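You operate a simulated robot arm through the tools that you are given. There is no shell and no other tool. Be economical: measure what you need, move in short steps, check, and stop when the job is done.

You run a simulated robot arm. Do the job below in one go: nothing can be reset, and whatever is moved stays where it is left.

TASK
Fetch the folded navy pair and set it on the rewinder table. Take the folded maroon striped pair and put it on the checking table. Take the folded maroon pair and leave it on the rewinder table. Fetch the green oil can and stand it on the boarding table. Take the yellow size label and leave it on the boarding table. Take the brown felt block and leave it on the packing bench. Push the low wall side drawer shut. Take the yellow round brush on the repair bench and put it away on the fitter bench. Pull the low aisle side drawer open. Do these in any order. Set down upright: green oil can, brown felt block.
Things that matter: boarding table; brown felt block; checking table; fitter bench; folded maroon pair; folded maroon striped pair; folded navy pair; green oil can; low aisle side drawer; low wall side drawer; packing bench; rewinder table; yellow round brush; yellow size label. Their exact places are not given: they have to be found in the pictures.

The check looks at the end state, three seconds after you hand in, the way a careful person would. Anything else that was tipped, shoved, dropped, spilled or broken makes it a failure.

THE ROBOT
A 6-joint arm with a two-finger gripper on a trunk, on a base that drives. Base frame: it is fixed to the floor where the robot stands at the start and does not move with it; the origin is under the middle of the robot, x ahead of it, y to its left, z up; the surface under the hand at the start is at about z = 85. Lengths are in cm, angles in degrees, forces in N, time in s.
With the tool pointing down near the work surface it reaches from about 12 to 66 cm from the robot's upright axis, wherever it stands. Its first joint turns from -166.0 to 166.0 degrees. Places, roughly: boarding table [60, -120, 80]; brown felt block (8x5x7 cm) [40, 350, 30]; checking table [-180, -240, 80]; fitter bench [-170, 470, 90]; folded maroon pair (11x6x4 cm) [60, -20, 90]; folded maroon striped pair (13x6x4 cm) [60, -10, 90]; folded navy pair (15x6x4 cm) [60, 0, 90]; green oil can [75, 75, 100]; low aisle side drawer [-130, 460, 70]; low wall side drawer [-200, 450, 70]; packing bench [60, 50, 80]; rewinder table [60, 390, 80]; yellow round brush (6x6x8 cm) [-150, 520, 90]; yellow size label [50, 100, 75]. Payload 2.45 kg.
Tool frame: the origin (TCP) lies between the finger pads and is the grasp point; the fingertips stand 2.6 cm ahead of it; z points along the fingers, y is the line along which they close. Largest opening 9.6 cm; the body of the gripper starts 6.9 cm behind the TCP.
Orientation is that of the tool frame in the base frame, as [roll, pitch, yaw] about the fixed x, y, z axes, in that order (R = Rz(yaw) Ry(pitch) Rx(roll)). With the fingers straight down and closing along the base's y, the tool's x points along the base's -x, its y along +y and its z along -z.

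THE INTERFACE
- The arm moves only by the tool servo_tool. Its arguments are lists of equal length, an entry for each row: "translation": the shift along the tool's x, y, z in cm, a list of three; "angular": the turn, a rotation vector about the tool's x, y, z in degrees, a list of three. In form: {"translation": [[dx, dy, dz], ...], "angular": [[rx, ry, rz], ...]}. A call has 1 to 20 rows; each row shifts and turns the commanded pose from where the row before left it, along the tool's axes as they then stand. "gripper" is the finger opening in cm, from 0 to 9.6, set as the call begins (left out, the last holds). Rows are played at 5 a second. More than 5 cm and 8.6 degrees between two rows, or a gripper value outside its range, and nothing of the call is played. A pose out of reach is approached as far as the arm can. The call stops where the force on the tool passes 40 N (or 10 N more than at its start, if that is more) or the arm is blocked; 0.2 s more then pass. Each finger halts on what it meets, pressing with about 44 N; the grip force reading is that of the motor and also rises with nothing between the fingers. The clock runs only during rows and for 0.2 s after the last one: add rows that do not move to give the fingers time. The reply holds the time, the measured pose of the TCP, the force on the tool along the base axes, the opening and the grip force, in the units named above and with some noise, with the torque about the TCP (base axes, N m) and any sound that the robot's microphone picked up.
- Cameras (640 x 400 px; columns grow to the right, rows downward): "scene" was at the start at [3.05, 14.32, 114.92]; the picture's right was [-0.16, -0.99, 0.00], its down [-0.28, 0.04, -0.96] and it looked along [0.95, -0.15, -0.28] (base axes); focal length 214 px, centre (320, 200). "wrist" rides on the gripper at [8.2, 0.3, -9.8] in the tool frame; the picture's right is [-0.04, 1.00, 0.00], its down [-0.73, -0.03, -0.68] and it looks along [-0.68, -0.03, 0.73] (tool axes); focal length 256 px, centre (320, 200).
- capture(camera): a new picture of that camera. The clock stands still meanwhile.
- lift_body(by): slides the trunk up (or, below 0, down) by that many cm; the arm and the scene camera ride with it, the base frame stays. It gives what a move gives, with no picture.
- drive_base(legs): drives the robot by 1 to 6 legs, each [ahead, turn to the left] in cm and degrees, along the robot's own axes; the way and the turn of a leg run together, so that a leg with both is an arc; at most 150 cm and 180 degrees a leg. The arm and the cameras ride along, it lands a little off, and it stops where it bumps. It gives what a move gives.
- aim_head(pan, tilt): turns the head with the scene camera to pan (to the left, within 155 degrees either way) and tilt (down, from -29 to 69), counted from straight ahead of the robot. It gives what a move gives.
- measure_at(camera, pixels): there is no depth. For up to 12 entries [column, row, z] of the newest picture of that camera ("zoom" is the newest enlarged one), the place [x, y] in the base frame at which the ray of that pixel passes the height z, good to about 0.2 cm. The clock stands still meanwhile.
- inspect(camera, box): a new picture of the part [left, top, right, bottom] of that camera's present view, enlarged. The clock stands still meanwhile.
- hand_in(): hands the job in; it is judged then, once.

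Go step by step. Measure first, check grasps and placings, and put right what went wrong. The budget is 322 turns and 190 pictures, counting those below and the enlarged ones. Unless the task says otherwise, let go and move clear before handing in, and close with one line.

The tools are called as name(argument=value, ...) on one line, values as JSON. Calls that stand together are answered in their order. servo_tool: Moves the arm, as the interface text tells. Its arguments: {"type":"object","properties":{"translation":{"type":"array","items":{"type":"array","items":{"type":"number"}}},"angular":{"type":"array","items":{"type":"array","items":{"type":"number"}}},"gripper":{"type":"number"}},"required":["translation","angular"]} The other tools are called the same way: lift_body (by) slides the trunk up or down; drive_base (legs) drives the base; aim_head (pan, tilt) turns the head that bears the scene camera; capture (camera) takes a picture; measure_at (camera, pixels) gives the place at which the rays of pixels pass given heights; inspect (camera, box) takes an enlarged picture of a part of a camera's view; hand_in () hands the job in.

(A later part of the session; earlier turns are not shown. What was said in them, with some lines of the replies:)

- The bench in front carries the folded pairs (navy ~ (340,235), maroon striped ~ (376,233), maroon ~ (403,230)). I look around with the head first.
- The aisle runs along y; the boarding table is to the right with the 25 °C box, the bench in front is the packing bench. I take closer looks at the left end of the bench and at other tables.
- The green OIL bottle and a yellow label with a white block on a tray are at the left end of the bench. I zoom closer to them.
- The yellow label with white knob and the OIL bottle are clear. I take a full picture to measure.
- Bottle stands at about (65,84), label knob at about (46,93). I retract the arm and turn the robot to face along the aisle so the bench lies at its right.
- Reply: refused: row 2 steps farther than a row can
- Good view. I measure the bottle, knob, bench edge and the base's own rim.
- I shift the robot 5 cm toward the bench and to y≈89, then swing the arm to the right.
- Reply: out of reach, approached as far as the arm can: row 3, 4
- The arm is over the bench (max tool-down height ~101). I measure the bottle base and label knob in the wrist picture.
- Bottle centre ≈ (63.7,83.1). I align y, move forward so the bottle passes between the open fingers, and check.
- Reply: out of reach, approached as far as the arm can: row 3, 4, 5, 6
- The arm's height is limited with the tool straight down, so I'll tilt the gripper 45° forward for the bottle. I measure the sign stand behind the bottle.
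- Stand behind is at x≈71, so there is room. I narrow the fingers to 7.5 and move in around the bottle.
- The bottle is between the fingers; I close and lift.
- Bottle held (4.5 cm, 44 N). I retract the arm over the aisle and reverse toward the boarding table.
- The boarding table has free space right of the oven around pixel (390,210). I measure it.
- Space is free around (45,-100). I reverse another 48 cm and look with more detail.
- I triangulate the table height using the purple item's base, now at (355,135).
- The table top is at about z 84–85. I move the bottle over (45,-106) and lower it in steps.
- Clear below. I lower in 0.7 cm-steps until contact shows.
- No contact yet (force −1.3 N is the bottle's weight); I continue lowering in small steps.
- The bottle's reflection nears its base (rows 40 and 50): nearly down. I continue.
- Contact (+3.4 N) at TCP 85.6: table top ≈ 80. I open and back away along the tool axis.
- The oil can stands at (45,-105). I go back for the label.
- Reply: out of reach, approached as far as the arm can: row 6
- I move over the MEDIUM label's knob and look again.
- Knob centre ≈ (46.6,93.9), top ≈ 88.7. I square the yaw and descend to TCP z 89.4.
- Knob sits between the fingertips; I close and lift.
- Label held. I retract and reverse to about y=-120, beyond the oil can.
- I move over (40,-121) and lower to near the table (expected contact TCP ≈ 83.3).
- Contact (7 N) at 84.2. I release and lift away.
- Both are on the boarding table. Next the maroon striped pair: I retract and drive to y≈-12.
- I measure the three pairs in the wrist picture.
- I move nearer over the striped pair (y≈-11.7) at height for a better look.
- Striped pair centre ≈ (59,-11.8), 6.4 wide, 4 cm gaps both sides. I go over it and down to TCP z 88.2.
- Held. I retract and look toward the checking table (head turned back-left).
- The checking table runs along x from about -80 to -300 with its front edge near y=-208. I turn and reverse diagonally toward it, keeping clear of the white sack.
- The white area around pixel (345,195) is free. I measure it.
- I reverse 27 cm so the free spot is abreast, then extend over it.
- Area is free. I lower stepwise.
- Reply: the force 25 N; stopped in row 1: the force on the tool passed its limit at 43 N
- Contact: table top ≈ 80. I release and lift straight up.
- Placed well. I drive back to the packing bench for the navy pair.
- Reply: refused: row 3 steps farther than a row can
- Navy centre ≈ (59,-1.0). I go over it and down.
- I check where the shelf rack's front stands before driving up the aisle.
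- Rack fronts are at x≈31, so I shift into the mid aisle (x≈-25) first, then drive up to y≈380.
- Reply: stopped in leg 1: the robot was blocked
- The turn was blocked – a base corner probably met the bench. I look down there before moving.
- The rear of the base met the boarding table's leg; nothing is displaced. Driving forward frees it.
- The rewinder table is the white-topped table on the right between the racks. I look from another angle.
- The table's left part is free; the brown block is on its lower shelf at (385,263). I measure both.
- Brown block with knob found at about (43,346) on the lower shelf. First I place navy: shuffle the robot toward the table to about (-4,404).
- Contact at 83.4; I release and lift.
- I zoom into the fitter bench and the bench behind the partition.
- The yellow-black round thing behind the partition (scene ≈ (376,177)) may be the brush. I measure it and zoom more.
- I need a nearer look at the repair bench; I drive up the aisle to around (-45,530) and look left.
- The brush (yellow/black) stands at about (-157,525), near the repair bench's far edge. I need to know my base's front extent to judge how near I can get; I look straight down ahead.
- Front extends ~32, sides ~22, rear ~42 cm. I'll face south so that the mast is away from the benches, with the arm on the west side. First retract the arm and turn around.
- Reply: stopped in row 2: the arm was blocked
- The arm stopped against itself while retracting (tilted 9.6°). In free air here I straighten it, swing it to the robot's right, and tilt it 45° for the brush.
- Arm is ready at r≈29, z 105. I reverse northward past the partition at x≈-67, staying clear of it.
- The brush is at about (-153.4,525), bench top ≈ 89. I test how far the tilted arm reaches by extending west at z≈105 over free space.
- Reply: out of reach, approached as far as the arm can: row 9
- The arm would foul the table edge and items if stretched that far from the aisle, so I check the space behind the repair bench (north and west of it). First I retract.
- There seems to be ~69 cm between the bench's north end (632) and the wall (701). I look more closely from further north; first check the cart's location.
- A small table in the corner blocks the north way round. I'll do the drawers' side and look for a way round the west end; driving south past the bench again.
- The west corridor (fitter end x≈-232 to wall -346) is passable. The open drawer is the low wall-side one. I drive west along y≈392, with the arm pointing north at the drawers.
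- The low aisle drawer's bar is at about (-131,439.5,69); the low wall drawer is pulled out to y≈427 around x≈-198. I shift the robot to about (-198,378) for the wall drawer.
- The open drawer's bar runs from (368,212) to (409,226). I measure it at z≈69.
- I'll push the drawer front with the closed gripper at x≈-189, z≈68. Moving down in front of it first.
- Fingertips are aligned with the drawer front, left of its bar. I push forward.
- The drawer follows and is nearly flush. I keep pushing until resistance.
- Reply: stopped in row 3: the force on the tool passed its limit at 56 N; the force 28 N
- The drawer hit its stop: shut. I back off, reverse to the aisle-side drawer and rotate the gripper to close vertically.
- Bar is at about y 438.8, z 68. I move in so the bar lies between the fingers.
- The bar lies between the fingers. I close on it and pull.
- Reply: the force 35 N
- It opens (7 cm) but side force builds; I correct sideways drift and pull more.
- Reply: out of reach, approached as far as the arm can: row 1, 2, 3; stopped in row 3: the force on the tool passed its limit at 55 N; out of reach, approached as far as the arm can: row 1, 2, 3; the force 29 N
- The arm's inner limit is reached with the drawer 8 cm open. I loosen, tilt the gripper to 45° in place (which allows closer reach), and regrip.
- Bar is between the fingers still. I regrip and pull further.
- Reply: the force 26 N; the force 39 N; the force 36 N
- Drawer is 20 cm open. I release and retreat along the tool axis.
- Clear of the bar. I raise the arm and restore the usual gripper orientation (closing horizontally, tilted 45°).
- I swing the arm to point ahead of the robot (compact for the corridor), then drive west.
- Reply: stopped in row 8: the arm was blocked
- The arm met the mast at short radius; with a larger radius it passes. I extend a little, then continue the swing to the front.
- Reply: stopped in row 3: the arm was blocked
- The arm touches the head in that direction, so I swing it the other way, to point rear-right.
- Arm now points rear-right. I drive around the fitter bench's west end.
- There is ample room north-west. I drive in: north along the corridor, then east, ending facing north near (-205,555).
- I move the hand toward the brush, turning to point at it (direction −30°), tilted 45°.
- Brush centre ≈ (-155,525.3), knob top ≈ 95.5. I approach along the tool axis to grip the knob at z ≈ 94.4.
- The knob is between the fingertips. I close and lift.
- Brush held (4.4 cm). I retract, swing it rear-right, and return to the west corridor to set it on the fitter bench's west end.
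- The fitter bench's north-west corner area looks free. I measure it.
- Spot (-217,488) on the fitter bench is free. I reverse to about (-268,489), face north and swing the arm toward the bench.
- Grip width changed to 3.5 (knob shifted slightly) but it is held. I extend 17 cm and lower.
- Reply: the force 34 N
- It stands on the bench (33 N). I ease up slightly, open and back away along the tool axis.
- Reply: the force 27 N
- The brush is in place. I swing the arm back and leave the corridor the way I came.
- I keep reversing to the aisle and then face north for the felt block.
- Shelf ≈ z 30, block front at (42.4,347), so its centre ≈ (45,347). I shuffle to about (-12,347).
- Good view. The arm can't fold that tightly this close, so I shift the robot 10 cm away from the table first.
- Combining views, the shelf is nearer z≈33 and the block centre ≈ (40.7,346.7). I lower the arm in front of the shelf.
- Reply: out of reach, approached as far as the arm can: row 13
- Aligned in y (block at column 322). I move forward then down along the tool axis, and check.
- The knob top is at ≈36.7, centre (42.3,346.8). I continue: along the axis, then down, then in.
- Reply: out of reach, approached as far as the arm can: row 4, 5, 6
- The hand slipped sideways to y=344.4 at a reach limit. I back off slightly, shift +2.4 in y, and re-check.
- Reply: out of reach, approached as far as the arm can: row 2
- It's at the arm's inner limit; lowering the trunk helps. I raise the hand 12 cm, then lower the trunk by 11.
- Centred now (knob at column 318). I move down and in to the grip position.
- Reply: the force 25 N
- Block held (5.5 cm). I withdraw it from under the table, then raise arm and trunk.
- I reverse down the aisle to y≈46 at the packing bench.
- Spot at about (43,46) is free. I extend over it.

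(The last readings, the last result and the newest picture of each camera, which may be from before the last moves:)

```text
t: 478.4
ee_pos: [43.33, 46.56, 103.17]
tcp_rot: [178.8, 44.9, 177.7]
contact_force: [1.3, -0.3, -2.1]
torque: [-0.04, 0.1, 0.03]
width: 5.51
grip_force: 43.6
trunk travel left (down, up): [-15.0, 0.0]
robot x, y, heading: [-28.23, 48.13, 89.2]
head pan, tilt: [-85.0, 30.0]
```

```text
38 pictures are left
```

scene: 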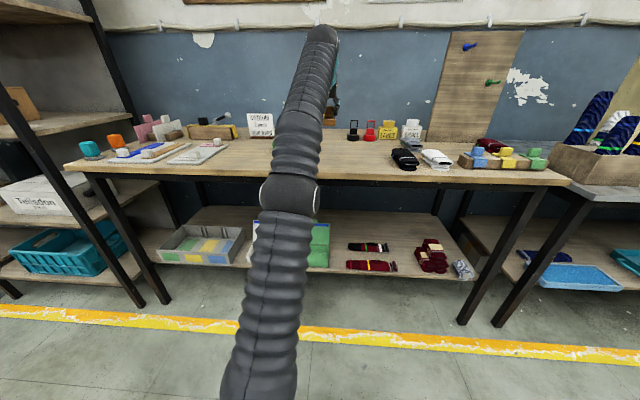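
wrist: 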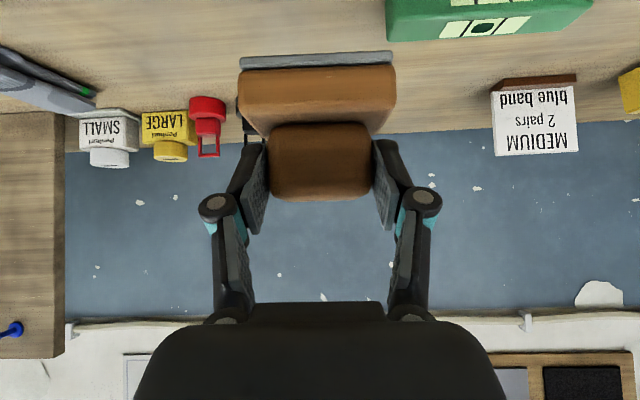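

measure_at(camera="wrist", pixels=[[388, 0, 85], [388, 40, 90], [388, 20, 85], [200, 135, 85], [240, 60, 97]])

servo_tool(translation=[[1.4, 0, 1.4], [1.4, 0, 1.4], [1.4, 0, 1.4], [1.4, 0, 1.4]], angular=[[0, 0, 0], [0, 0, 0], [0, 0, 0], [0, 0, 0]])

capture(camera="wrist")

```text
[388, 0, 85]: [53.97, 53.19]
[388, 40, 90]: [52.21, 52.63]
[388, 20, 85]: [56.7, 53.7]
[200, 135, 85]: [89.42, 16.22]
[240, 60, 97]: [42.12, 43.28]
```

```text
t: 479.4
ee_pos: [43.14, 46.78, 95.45]
tcp_rot: [178.8, 45.4, 177.6]
contact_force: [0.3, 0.4, -1.5]
torque: [-0.01, -0.02, -0.02]
width: 5.54
grip_force: 43.7
trunk travel left (down, up): [-15.0, 0.0]
robot x, y, heading: [-28.04, 47.99, 89.0]
head pan, tilt: [-85.0, 30.0]
```

```text
37 pictures are left
```

wrist: 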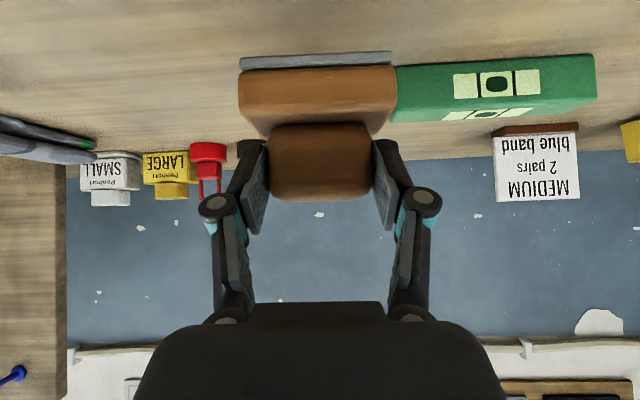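

Green box's end is at y≈53, x≥52: clear, but I shift 2 cm away and lower.

servo_tool(translation=[[0, -2, 0], [1.4, 0, 1.4], [0.7, 0, 0.7], [0, 0, 0]], angular=[[0, 0, 0], [0, 0, 0], [0, 0, 0], [0, 0, 0]])

servo_tool(translation=[[0.2, 0, 0.2], [0, 0, 0]], angular=[[0, 0, 0], [0, 0, 0]])

servo_tool(translation=[[0.2, 0, 0.2], [0, 0, 0]], angular=[[0, 0, 0], [0, 0, 0]])

servo_tool(translation=[[0.15, 0, 0.15], [0, 0, 0]], angular=[[0, 0, 0], [0, 0, 0]])

```text
t: 480.4
ee_pos: [42.96, 44.81, 92.54]
tcp_rot: [178.8, 45.3, 177.6]
contact_force: [-0.1, -0.5, -2.3]
torque: [0.01, 0.03, 0.01]
width: 5.5
grip_force: 43.6
trunk travel left (down, up): [-15.0, 0.0]
robot x, y, heading: [-28.29, 48.05, 89.1]
head pan, tilt: [-85.0, 30.0]
```

```text
t: 481.0
ee_pos: [42.91, 44.77, 92.26]
tcp_rot: [178.8, 45.3, 177.6]
contact_force: [0.1, 0.2, -1.5]
torque: [0.0, -0.02, 0.01]
width: 5.51
grip_force: 43.7
trunk travel left (down, up): [-15.0, 0.0]
robot x, y, heading: [-28.47, 48.04, 89.0]
head pan, tilt: [-85.0, 30.0]
```

```text
t: 481.6
ee_pos: [42.87, 44.72, 91.93]
tcp_rot: [178.8, 45.3, 177.6]
contact_force: [0.0, -0.1, -1.5]
torque: [0.02, 0.0, -0.03]
width: 5.53
grip_force: 44.0
trunk travel left (down, up): [-15.0, 0.0]
robot x, y, heading: [-28.11, 47.67, 89.1]
head pan, tilt: [-85.0, 30.0]
```

```text
t: 482.2
ee_pos: [42.91, 44.74, 91.68]
tcp_rot: [178.8, 45.3, 177.5]
contact_force: [0.9, 0.4, -1.6]
torque: [0.02, -0.01, 0.03]
width: 5.54
grip_force: 43.5
trunk travel left (down, up): [-15.0, 0.0]
robot x, y, heading: [-27.96, 47.93, 89.0]
head pan, tilt: [-85.0, 30.0]
```

servo_tool(translation=[[0.15, 0, 0.15], [0, 0, 0]], angular=[[0, 0, 0], [0, 0, 0]])

servo_tool(translation=[[0.15, 0, 0.15], [0, 0, 0]], angular=[[0, 0, 0], [0, 0, 0]])

servo_tool(translation=[[0.15, 0, 0.15], [0, 0, 0]], angular=[[0, 0, 0], [0, 0, 0]])

servo_tool(translation=[[0.15, 0, 0.15], [0, 0, 0]], angular=[[0, 0, 0], [0, 0, 0]])

```text
t: 482.8
ee_pos: [42.9, 44.87, 91.46]
tcp_rot: [178.8, 45.3, 177.6]
contact_force: [-0.6, -0.2, -1.4]
torque: [-0.01, 0.0, 0.01]
width: 5.51
grip_force: 43.7
trunk travel left (down, up): [-15.0, 0.0]
robot x, y, heading: [-28.03, 48.05, 89.1]
head pan, tilt: [-85.0, 30.0]
```

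```text
t: 483.4
ee_pos: [43.03, 44.84, 91.33]
tcp_rot: [178.7, 45.3, 177.6]
contact_force: [-0.1, -0.6, -1.2]
torque: [-0.02, 0.01, 0.0]
width: 5.51
grip_force: 44.0
trunk travel left (down, up): [-15.0, 0.0]
robot x, y, heading: [-28.16, 47.74, 89.1]
head pan, tilt: [-85.0, 30.0]
```

```text
t: 484.0
ee_pos: [42.91, 44.75, 91.04]
tcp_rot: [178.7, 45.3, 177.6]
contact_force: [0.1, 0.4, 0.2]
torque: [-0.06, -0.05, 0.0]
width: 5.52
grip_force: 43.5
trunk travel left (down, up): [-15.0, 0.0]
robot x, y, heading: [-28.19, 48.0, 89.0]
head pan, tilt: [-85.0, 30.0]
```

```text
t: 484.6
ee_pos: [43.04, 44.78, 91.09]
tcp_rot: [178.9, 45.6, 177.7]
contact_force: [2.8, -0.5, 10.6]
torque: [-0.45, -0.19, 0.1]
width: 5.53
grip_force: 43.7
trunk travel left (down, up): [-15.0, 0.0]
robot x, y, heading: [-27.9, 47.62, 88.9]
head pan, tilt: [-85.0, 30.0]
```

Contact (10.6 N). I release and back away along the tool axis.

servo_tool(translation=[[0, 0, 0], [0, 0, 0], [0, 0, 0]], angular=[[0, 0, 0], [0, 0, 0], [0, 0, 0]], gripper=7.6)

servo_tool(translation=[[0, 0, -2], [0, 0, -4], [0, 0, -4], [0, 0, -4], [3, 0, -3], [3, 0, -3], [3, 0, -3]], angular=[[0, 0, 0], [0, 0, 0], [0, 0, 0], [0, 0, 0], [0, 0, 0], [0, 0, 0], [0, 0, 0]])

capture(camera="scene")

capture(camera="wrist")

```text
t: 485.4
ee_pos: [42.86, 44.8, 90.86]
tcp_rot: [178.8, 45.3, 177.6]
contact_force: [-1.2, 0.2, 0.8]
torque: [-0.04, -0.02, 0.01]
width: 7.6
grip_force: 0.1
trunk travel left (down, up): [-15.0, 0.0]
robot x, y, heading: [-28.38, 47.72, 89.1]
head pan, tilt: [-85.0, 30.0]
```

```text
t: 487.0
ee_pos: [20.08, 45.28, 100.59]
tcp_rot: [178.9, 45.2, 177.6]
contact_force: [0.4, -0.1, -0.3]
torque: [0.01, 0.0, 0.0]
width: 7.62
grip_force: 0.1
trunk travel left (down, up): [-15.0, 0.0]
robot x, y, heading: [-27.92, 47.89, 89.0]
head pan, tilt: [-85.0, 30.0]
```

```text
36 pictures are left
```

scene: 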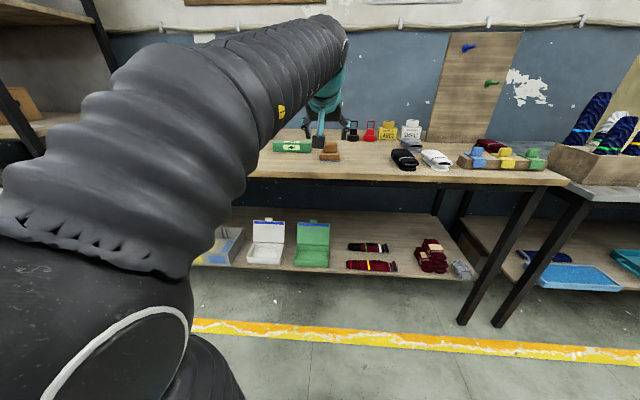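

```text
35 pictures are left
```

wrist: 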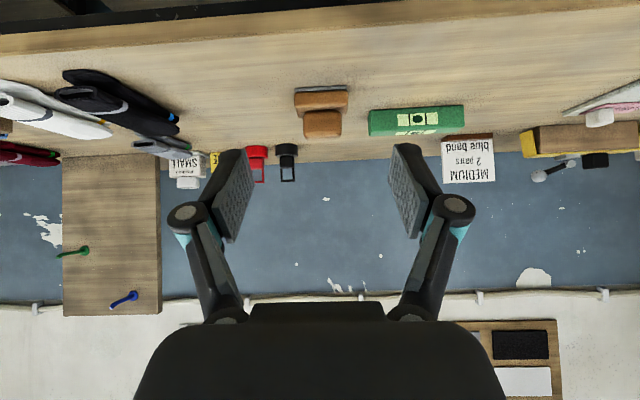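

The felt block stands upright on the packing bench. Last: the maroon pair. I retract and shuffle to about (2,-18).

servo_tool(translation=[[3.3, 0, -3.3], [3.3, 0, -3.3], [3.3, 0, -3.3], [-1, 0, -1]], angular=[[0, 0, 0], [0, 0, 0], [0, 0, 0], [0, 0, 0]])

drive_base(legs=[[40, 0], [0, 25], [-72, 0], [0, -24], [-39, 0]])

aim_head(pan=-100, tilt=30)

capture(camera="scene")

```text
t: 488.0
ee_pos: [6.01, 45.46, 102.09]
tcp_rot: [178.8, 45.3, 177.6]
contact_force: [0.1, 0.9, 0.2]
torque: [-0.03, 0.01, -0.03]
width: 7.6
grip_force: 0.0
trunk travel left (down, up): [-15.0, 0.0]
robot x, y, heading: [-28.36, 47.6, 89.3]
head pan, tilt: [-85.0, 30.0]
```

```text
t: 498.5
ee_pos: [36.19, -17.39, 102.19]
tcp_rot: [178.8, 45.4, 179.0]
contact_force: [0.2, 0.2, -0.1]
torque: [0.04, 0.01, -0.03]
width: 7.61
grip_force: 0.1
trunk travel left (down, up): [-15.0, 0.0]
robot x, y, heading: [2.11, -15.93, 90.2]
head pan, tilt: [-85.0, 30.0]
```

```text
t: 499.2
ee_pos: [36.3, -17.22, 102.15]
tcp_rot: [178.8, 45.2, 178.9]
contact_force: [0.1, 0.3, -0.1]
torque: [-0.03, -0.01, 0.02]
width: 7.63
grip_force: 0.0
trunk travel left (down, up): [-15.0, 0.0]
robot x, y, heading: [1.91, -15.46, 90.4]
head pan, tilt: [-100.0, 30.0]
```

```text
34 pictures are left
```

scene: 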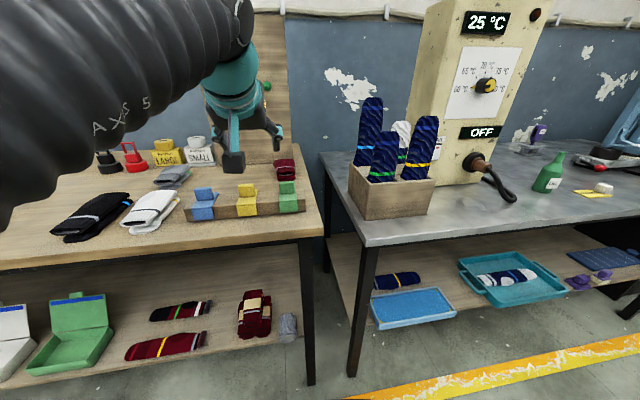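

I bring the tool to straight down and over the maroon pair for a look.

servo_tool(translation=[[2.8, 0, 2.8], [0, 0, 0], [0, 0, 0], [0, 0, 0], [0, 0, 0], [0, 0, 0], [0, 0, 0], [-4, -2, 0], [-4, -2, 0.3]], angular=[[0, 0, 0], [0, 7.5, 0], [0, 7.5, 0], [0, 7.5, 0], [0, 7.5, 0], [0, 7.5, 0], [0, 7.7, 0], [0, 0, 0], [0, 0, 0]], gripper=8.4)

capture(camera="wrist")

```text
t: 501.2
ee_pos: [44.19, -21.22, 97.89]
tcp_rot: [179.2, 0.2, 179.9]
contact_force: [-0.2, 0.4, 1.1]
torque: [-0.05, -0.06, 0.0]
width: 8.41
grip_force: 0.1
trunk travel left (down, up): [-15.0, 0.0]
robot x, y, heading: [2.12, -15.99, 90.4]
head pan, tilt: [-100.0, 30.0]
```

```text
33 pictures are left
```

wrist: 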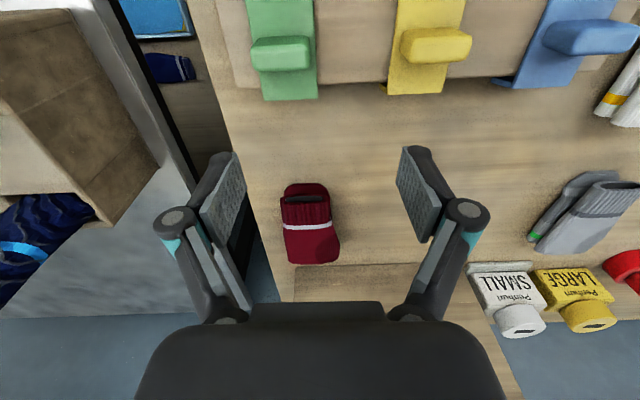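

measure_at(camera="wrist", pixels=[[284, 225, 87], [335, 225, 87], [305, 184, 88], [312, 263, 87], [290, 255, 87], [339, 255, 87], [100, 210, 100]])

```text
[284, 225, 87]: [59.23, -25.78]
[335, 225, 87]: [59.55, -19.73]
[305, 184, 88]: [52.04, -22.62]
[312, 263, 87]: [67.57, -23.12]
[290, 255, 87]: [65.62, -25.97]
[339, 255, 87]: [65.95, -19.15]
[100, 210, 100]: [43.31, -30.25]
```

Maroon centre ≈ (58.8,-22.7). I move over it and down.

servo_tool(translation=[[-4.6, -0.8, 1.2], [-4.5, -0.7, 1.7], [-4.5, 0, 1.7], [-0.9, 0, 2.5], [0, 0, 2.5], [0, 0, 0]], angular=[[0, 0, 0], [0, 0, 0], [0, 0, 0], [0, 0, 0], [0, 0, 0], [0, 0, 0]], gripper=8.4)

capture(camera="wrist")

```text
t: 502.6
ee_pos: [58.93, -22.82, 88.4]
tcp_rot: [179.1, 0.0, 179.8]
contact_force: [0.1, 0.4, 0.9]
torque: [0.01, 0.03, 0.01]
width: 8.42
grip_force: 0.1
trunk travel left (down, up): [-15.0, 0.0]
robot x, y, heading: [1.79, -15.61, 90.5]
head pan, tilt: [-100.0, 30.0]
```

```text
32 pictures are left
```

wrist: 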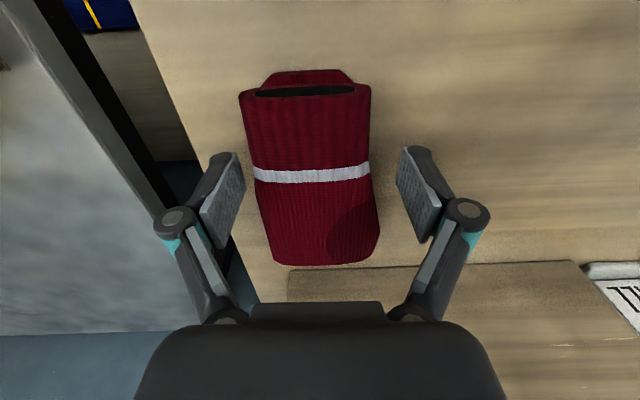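

Well aligned. I close and lift.

servo_tool(translation=[[0, 0, 0], [0, 0, 0], [0, 0, 0]], angular=[[0, 0, 0], [0, 0, 0], [0, 0, 0]], gripper=4)

servo_tool(translation=[[0, 0, -3], [0, 0, -3], [3.5, 0, -1.5], [4.5, 0, -1], [4.5, 0, -1], [4.5, 0, -0.5], [4.5, 0, 0], [4.5, 0, 0]], angular=[[0, 0, 0], [0, 0, 0], [0, 0, 0], [0, 0, 0], [0, 0, 0], [0, 0, 0], [0, 0, 0], [0, 0, 0]])

capture(camera="wrist")

```text
t: 503.4
ee_pos: [58.89, -22.8, 88.34]
tcp_rot: [179.3, 0.1, 179.6]
contact_force: [0.7, -1.2, 5.2]
torque: [0.07, -0.07, -0.03]
width: 5.31
grip_force: 43.9
trunk travel left (down, up): [-15.0, 0.0]
robot x, y, heading: [1.69, -15.68, 90.4]
head pan, tilt: [-100.0, 30.0]
```

```text
t: 505.2
ee_pos: [32.0, -22.56, 96.89]
tcp_rot: [179.1, 0.0, 179.7]
contact_force: [0.0, -0.6, -1.1]
torque: [0.02, 0.08, -0.01]
width: 5.32
grip_force: 43.6
out of reach, approached as far as the arm can: row 2
trunk travel left (down, up): [-15.0, 0.0]
robot x, y, heading: [1.88, -16.13, 90.4]
head pan, tilt: [-100.0, 30.0]
```

```text
31 pictures are left
```

wrist: 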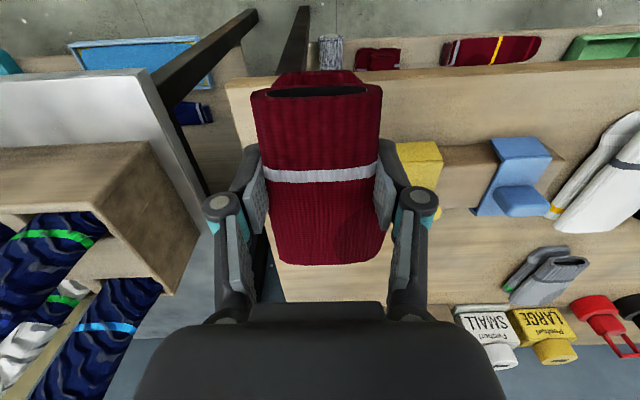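

Maroon pair held. I leave the bench area, go to mid-aisle and up to the rewinder table.

servo_tool(translation=[[2, 0, -1]], angular=[[0, 0, 0]])

drive_base(legs=[[32, 0], [0, 20], [85, 0], [0, -20], [150, 0], [140, 0]])

aim_head(pan=-85, tilt=30)

capture(camera="scene")

```text
t: 505.6
ee_pos: [30.01, -22.53, 97.86]
tcp_rot: [179.2, 0.0, 179.7]
contact_force: [0.2, -0.5, -0.5]
torque: [-0.02, 0.05, -0.01]
width: 5.3
grip_force: 44.2
trunk travel left (down, up): [-15.0, 0.0]
robot x, y, heading: [1.66, -15.57, 90.1]
head pan, tilt: [-100.0, 30.0]
```

```text
t: 527.9
ee_pos: [3.03, 382.82, 97.98]
tcp_rot: [179.2, 0.1, -179.9]
contact_force: [0.3, -0.4, -0.4]
torque: [-0.01, 0.0, -0.06]
width: 5.28
grip_force: 43.9
trunk travel left (down, up): [-15.0, 0.0]
robot x, y, heading: [-25.13, 389.61, 90.5]
head pan, tilt: [-100.0, 30.0]
```

```text
t: 528.6
ee_pos: [2.96, 382.72, 97.96]
tcp_rot: [179.2, 0.0, -180.0]
contact_force: [-0.2, 0.1, -0.7]
torque: [0.0, -0.01, 0.0]
width: 5.29
grip_force: 44.0
trunk travel left (down, up): [-15.0, 0.0]
robot x, y, heading: [-25.13, 389.71, 90.7]
head pan, tilt: [-85.0, 30.0]
```

```text
30 pictures are left
```

scene: 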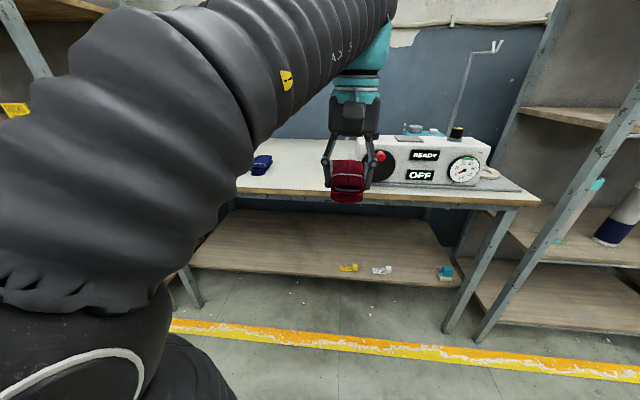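

drive_base(legs=[[0, -25], [52, 0], [0, 24.5], [-32, 0]])

servo_tool(translation=[[-4.5, 0, 0], [-4.5, 0, 0], [-4.5, 0, 1], [-4.5, 0, 1.5], [-3, 0, 2]], angular=[[0, 0, 0], [0, 0, 0], [0, 0, 0], [0, 0, 0], [0, 0, 0]])

capture(camera="wrist")

capture(camera="scene")

```text
t: 535.9
ee_pos: [24.0, 396.47, 98.01]
tcp_rot: [179.2, 0.0, 178.3]
contact_force: [-0.4, 0.3, -1.6]
torque: [-0.03, -0.01, 0.01]
width: 5.29
grip_force: 43.8
trunk travel left (down, up): [-15.0, 0.0]
robot x, y, heading: [-4.03, 403.96, 88.9]
head pan, tilt: [-85.0, 30.0]
```

```text
t: 537.1
ee_pos: [45.0, 395.98, 93.65]
tcp_rot: [179.3, 0.1, 178.4]
contact_force: [-0.1, 0.7, 0.7]
torque: [0.01, -0.01, 0.01]
width: 5.3
grip_force: 44.0
trunk travel left (down, up): [-15.0, 0.0]
robot x, y, heading: [-3.87, 404.07, 89.1]
head pan, tilt: [-85.0, 30.0]
```

```text
29 pictures are left
```

wrist: 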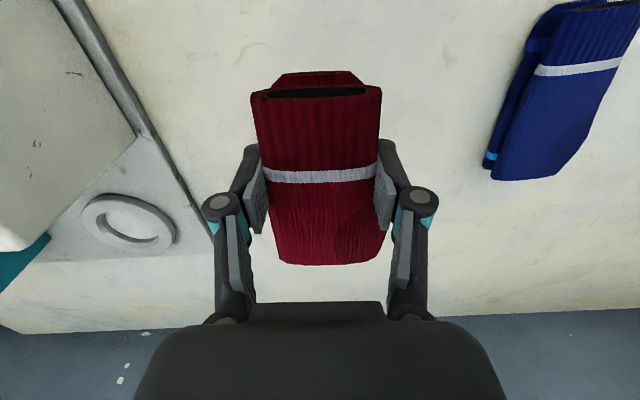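

```text
28 pictures are left
```

scene: 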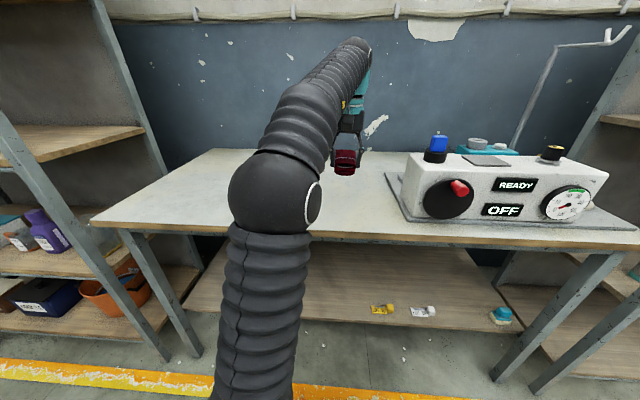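

Free spot between plate and navy. I shift +1.5 cm and lower.

servo_tool(translation=[[0, 1.5, 2], [0, 0, 3], [0, 0, 2.5], [0, 0, 1.6], [0, 0, 0]], angular=[[0, 0, 0], [0, 0, 0], [0, 0, 0], [0, 0, 0], [0, 0, 0]])

servo_tool(translation=[[0, 0, 0.3], [0, 0, 0.2], [0, 0, 0]], angular=[[0, 0, 0], [0, 0, 0], [0, 0, 0]])

servo_tool(translation=[[0, 0, 0.3], [0, 0, 0]], angular=[[0, 0, 0], [0, 0, 0]])

```text
t: 538.3
ee_pos: [45.1, 397.66, 84.41]
tcp_rot: [179.2, 0.1, 178.3]
contact_force: [1.0, -0.2, -1.3]
torque: [-0.02, 0.02, 0.01]
width: 5.29
grip_force: 43.9
trunk travel left (down, up): [-15.0, 0.0]
robot x, y, heading: [-3.86, 403.74, 89.1]
head pan, tilt: [-85.0, 30.0]
```

```text
t: 539.1
ee_pos: [45.1, 397.5, 84.02]
tcp_rot: [179.1, 0.1, 178.3]
contact_force: [-0.7, -0.2, -0.7]
torque: [-0.04, 0.02, 0.02]
width: 5.3
grip_force: 44.2
trunk travel left (down, up): [-15.0, 0.0]
robot x, y, heading: [-3.83, 403.78, 89.1]
head pan, tilt: [-85.0, 30.0]
```

```text
t: 539.7
ee_pos: [44.99, 397.56, 83.68]
tcp_rot: [179.2, 0.2, 178.3]
contact_force: [0.4, -0.3, -0.3]
torque: [0.0, 0.02, 0.0]
width: 5.31
grip_force: 44.5
trunk travel left (down, up): [-15.0, 0.0]
robot x, y, heading: [-3.92, 404.17, 89.3]
head pan, tilt: [-85.0, 30.0]
```

servo_tool(translation=[[0, 0, 0.25], [0, 0, 0]], angular=[[0, 0, 0], [0, 0, 0]])

servo_tool(translation=[[0, 0, 0.15], [0, 0, 0]], angular=[[0, 0, 0], [0, 0, 0]])

```text
t: 540.3
ee_pos: [45.09, 397.62, 83.54]
tcp_rot: [179.2, 0.1, 178.3]
contact_force: [0.4, 0.1, 0.2]
torque: [-0.02, 0.01, 0.0]
width: 5.3
grip_force: 43.8
trunk travel left (down, up): [-15.0, 0.0]
robot x, y, heading: [-4.15, 404.16, 89.0]
head pan, tilt: [-85.0, 30.0]
```

```text
t: 540.9
ee_pos: [44.98, 397.47, 83.26]
tcp_rot: [179.2, 0.2, 178.3]
contact_force: [-0.9, -0.3, 9.4]
torque: [-0.28, -0.09, -0.04]
width: 5.28
grip_force: 44.0
trunk travel left (down, up): [-15.0, 0.0]
robot x, y, heading: [-4.18, 404.52, 89.0]
head pan, tilt: [-85.0, 30.0]
```

Contact. I release and lift clear.

servo_tool(translation=[[0, 0, 0], [0, 0, 0], [0, 0, 0]], angular=[[0, 0, 0], [0, 0, 0], [0, 0, 0]], gripper=8.4)

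servo_tool(translation=[[0, 0, -3], [0, 0, -4], [3.5, 0, -2.5], [4.5, 0, -1.5], [4.5, 0, -1], [4.5, 0, -1]], angular=[[0, 0, 0], [0, 0, 0], [0, 0, 0], [0, 0, 0], [0, 0, 0], [0, 0, 0]])

capture(camera="wrist")

aim_head(pan=60, tilt=15)

inspect(camera="scene", box=[220, 120, 420, 245])

```text
t: 541.7
ee_pos: [44.99, 397.64, 83.28]
tcp_rot: [179.2, 0.0, 178.3]
contact_force: [0.1, 0.4, 0.9]
torque: [-0.05, 0.0, 0.02]
width: 8.41
grip_force: 0.1
trunk travel left (down, up): [-15.0, 0.0]
robot x, y, heading: [-3.96, 403.77, 89.0]
head pan, tilt: [-85.0, 30.0]
```

```text
t: 543.1
ee_pos: [28.19, 397.76, 95.97]
tcp_rot: [179.1, 0.0, 178.3]
contact_force: [0.5, 0.6, -0.5]
torque: [0.02, 0.05, 0.01]
width: 8.4
grip_force: 0.0
trunk travel left (down, up): [-15.0, 0.0]
robot x, y, heading: [-4.12, 404.52, 89.0]
head pan, tilt: [-85.0, 30.0]
```

```text
27 pictures are left
```

wrist: 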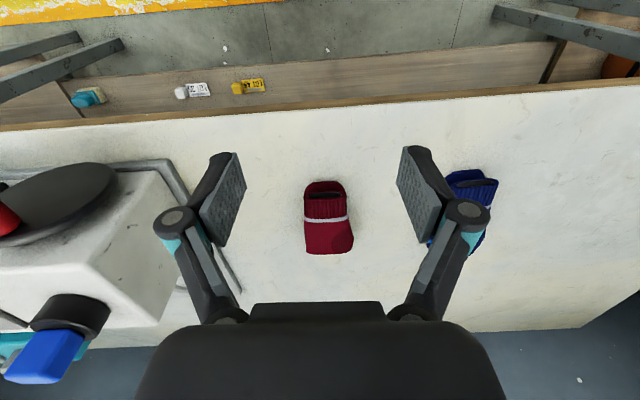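

```text
t: 545.4
ee_pos: [28.25, 397.87, 96.14]
tcp_rot: [179.2, 0.1, 178.3]
contact_force: [-0.3, 0.1, 0.7]
torque: [-0.02, 0.01, 0.03]
width: 8.41
grip_force: 0.1
trunk travel left (down, up): [-15.0, 0.0]
robot x, y, heading: [-4.12, 404.49, 88.8]
head pan, tilt: [60.0, 15.0]
```

```text
3.20 times, centred on (320, 182) of scene
```

zoom: 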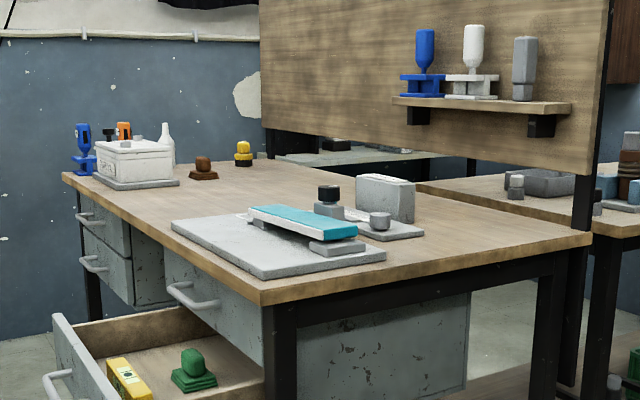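

Everything looks right: maroon and navy on the rewinder table, drawers and brush as wanted. I drive back for one check that the clips on the packing bench weren't disturbed when carrying the maroon pair over them.

servo_tool(translation=[[4, 0, -1]], angular=[[0, 0, 0]])

drive_base(legs=[[0, -2], [-120, 0], [-120, 0], [-60, 0]])

aim_head(pan=-130, tilt=15)

inspect(camera="scene", box=[160, 100, 480, 300])

```text
t: 545.8
ee_pos: [23.81, 398.1, 97.29]
tcp_rot: [179.1, 0.1, 178.4]
contact_force: [0.9, 0.3, 0.4]
torque: [0.0, 0.07, 0.01]
width: 8.39
grip_force: 0.1
trunk travel left (down, up): [-15.0, 0.0]
robot x, y, heading: [-4.27, 403.92, 89.0]
head pan, tilt: [60.0, 15.0]
```

```text
t: 561.0
ee_pos: [5.46, 95.31, 97.12]
tcp_rot: [179.2, 0.1, 175.7]
contact_force: [0.7, 0.6, 0.6]
torque: [0.0, 0.02, -0.01]
width: 8.38
grip_force: 0.1
trunk travel left (down, up): [-15.0, 0.0]
robot x, y, heading: [-22.11, 102.78, 86.6]
head pan, tilt: [60.0, 15.0]
```

```text
t: 563.8
ee_pos: [5.51, 95.38, 97.17]
tcp_rot: [179.2, 0.1, 175.7]
contact_force: [-0.1, -0.1, 0.5]
torque: [-0.02, 0.03, -0.02]
width: 8.39
grip_force: 0.1
trunk travel left (down, up): [-15.0, 0.0]
robot x, y, heading: [-22.22, 102.91, 86.3]
head pan, tilt: [-130.0, 15.0]
```

```text
2.00 times, centred on (320, 200) of scene
```

zoom: 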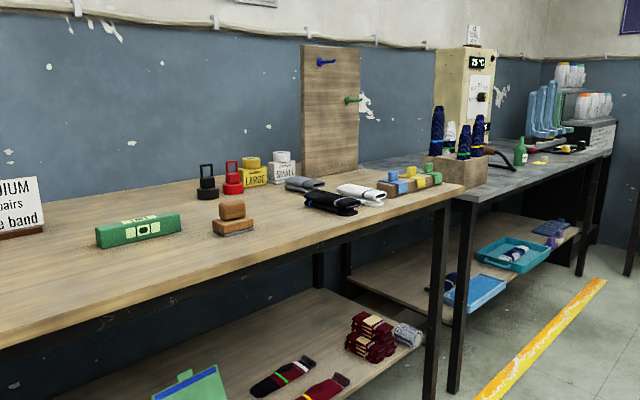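

The three clips, the felt block, the oil can and the label are all standing as they should, and the hand is clear, so I hand in.

hand_in()

```text
The job is handed in.
```

All nine jobs are done and handed in: the two sock pairs on the rewinder table, striped pair on the checking table, oil can and label on the boarding table, felt block on the packing bench, brush on the fitter bench, wall-side drawer shut and aisle-side drawer open about 20 cm. On the way I bumped the boarding table's leg once with the base; nothing looked displaced afterwards.
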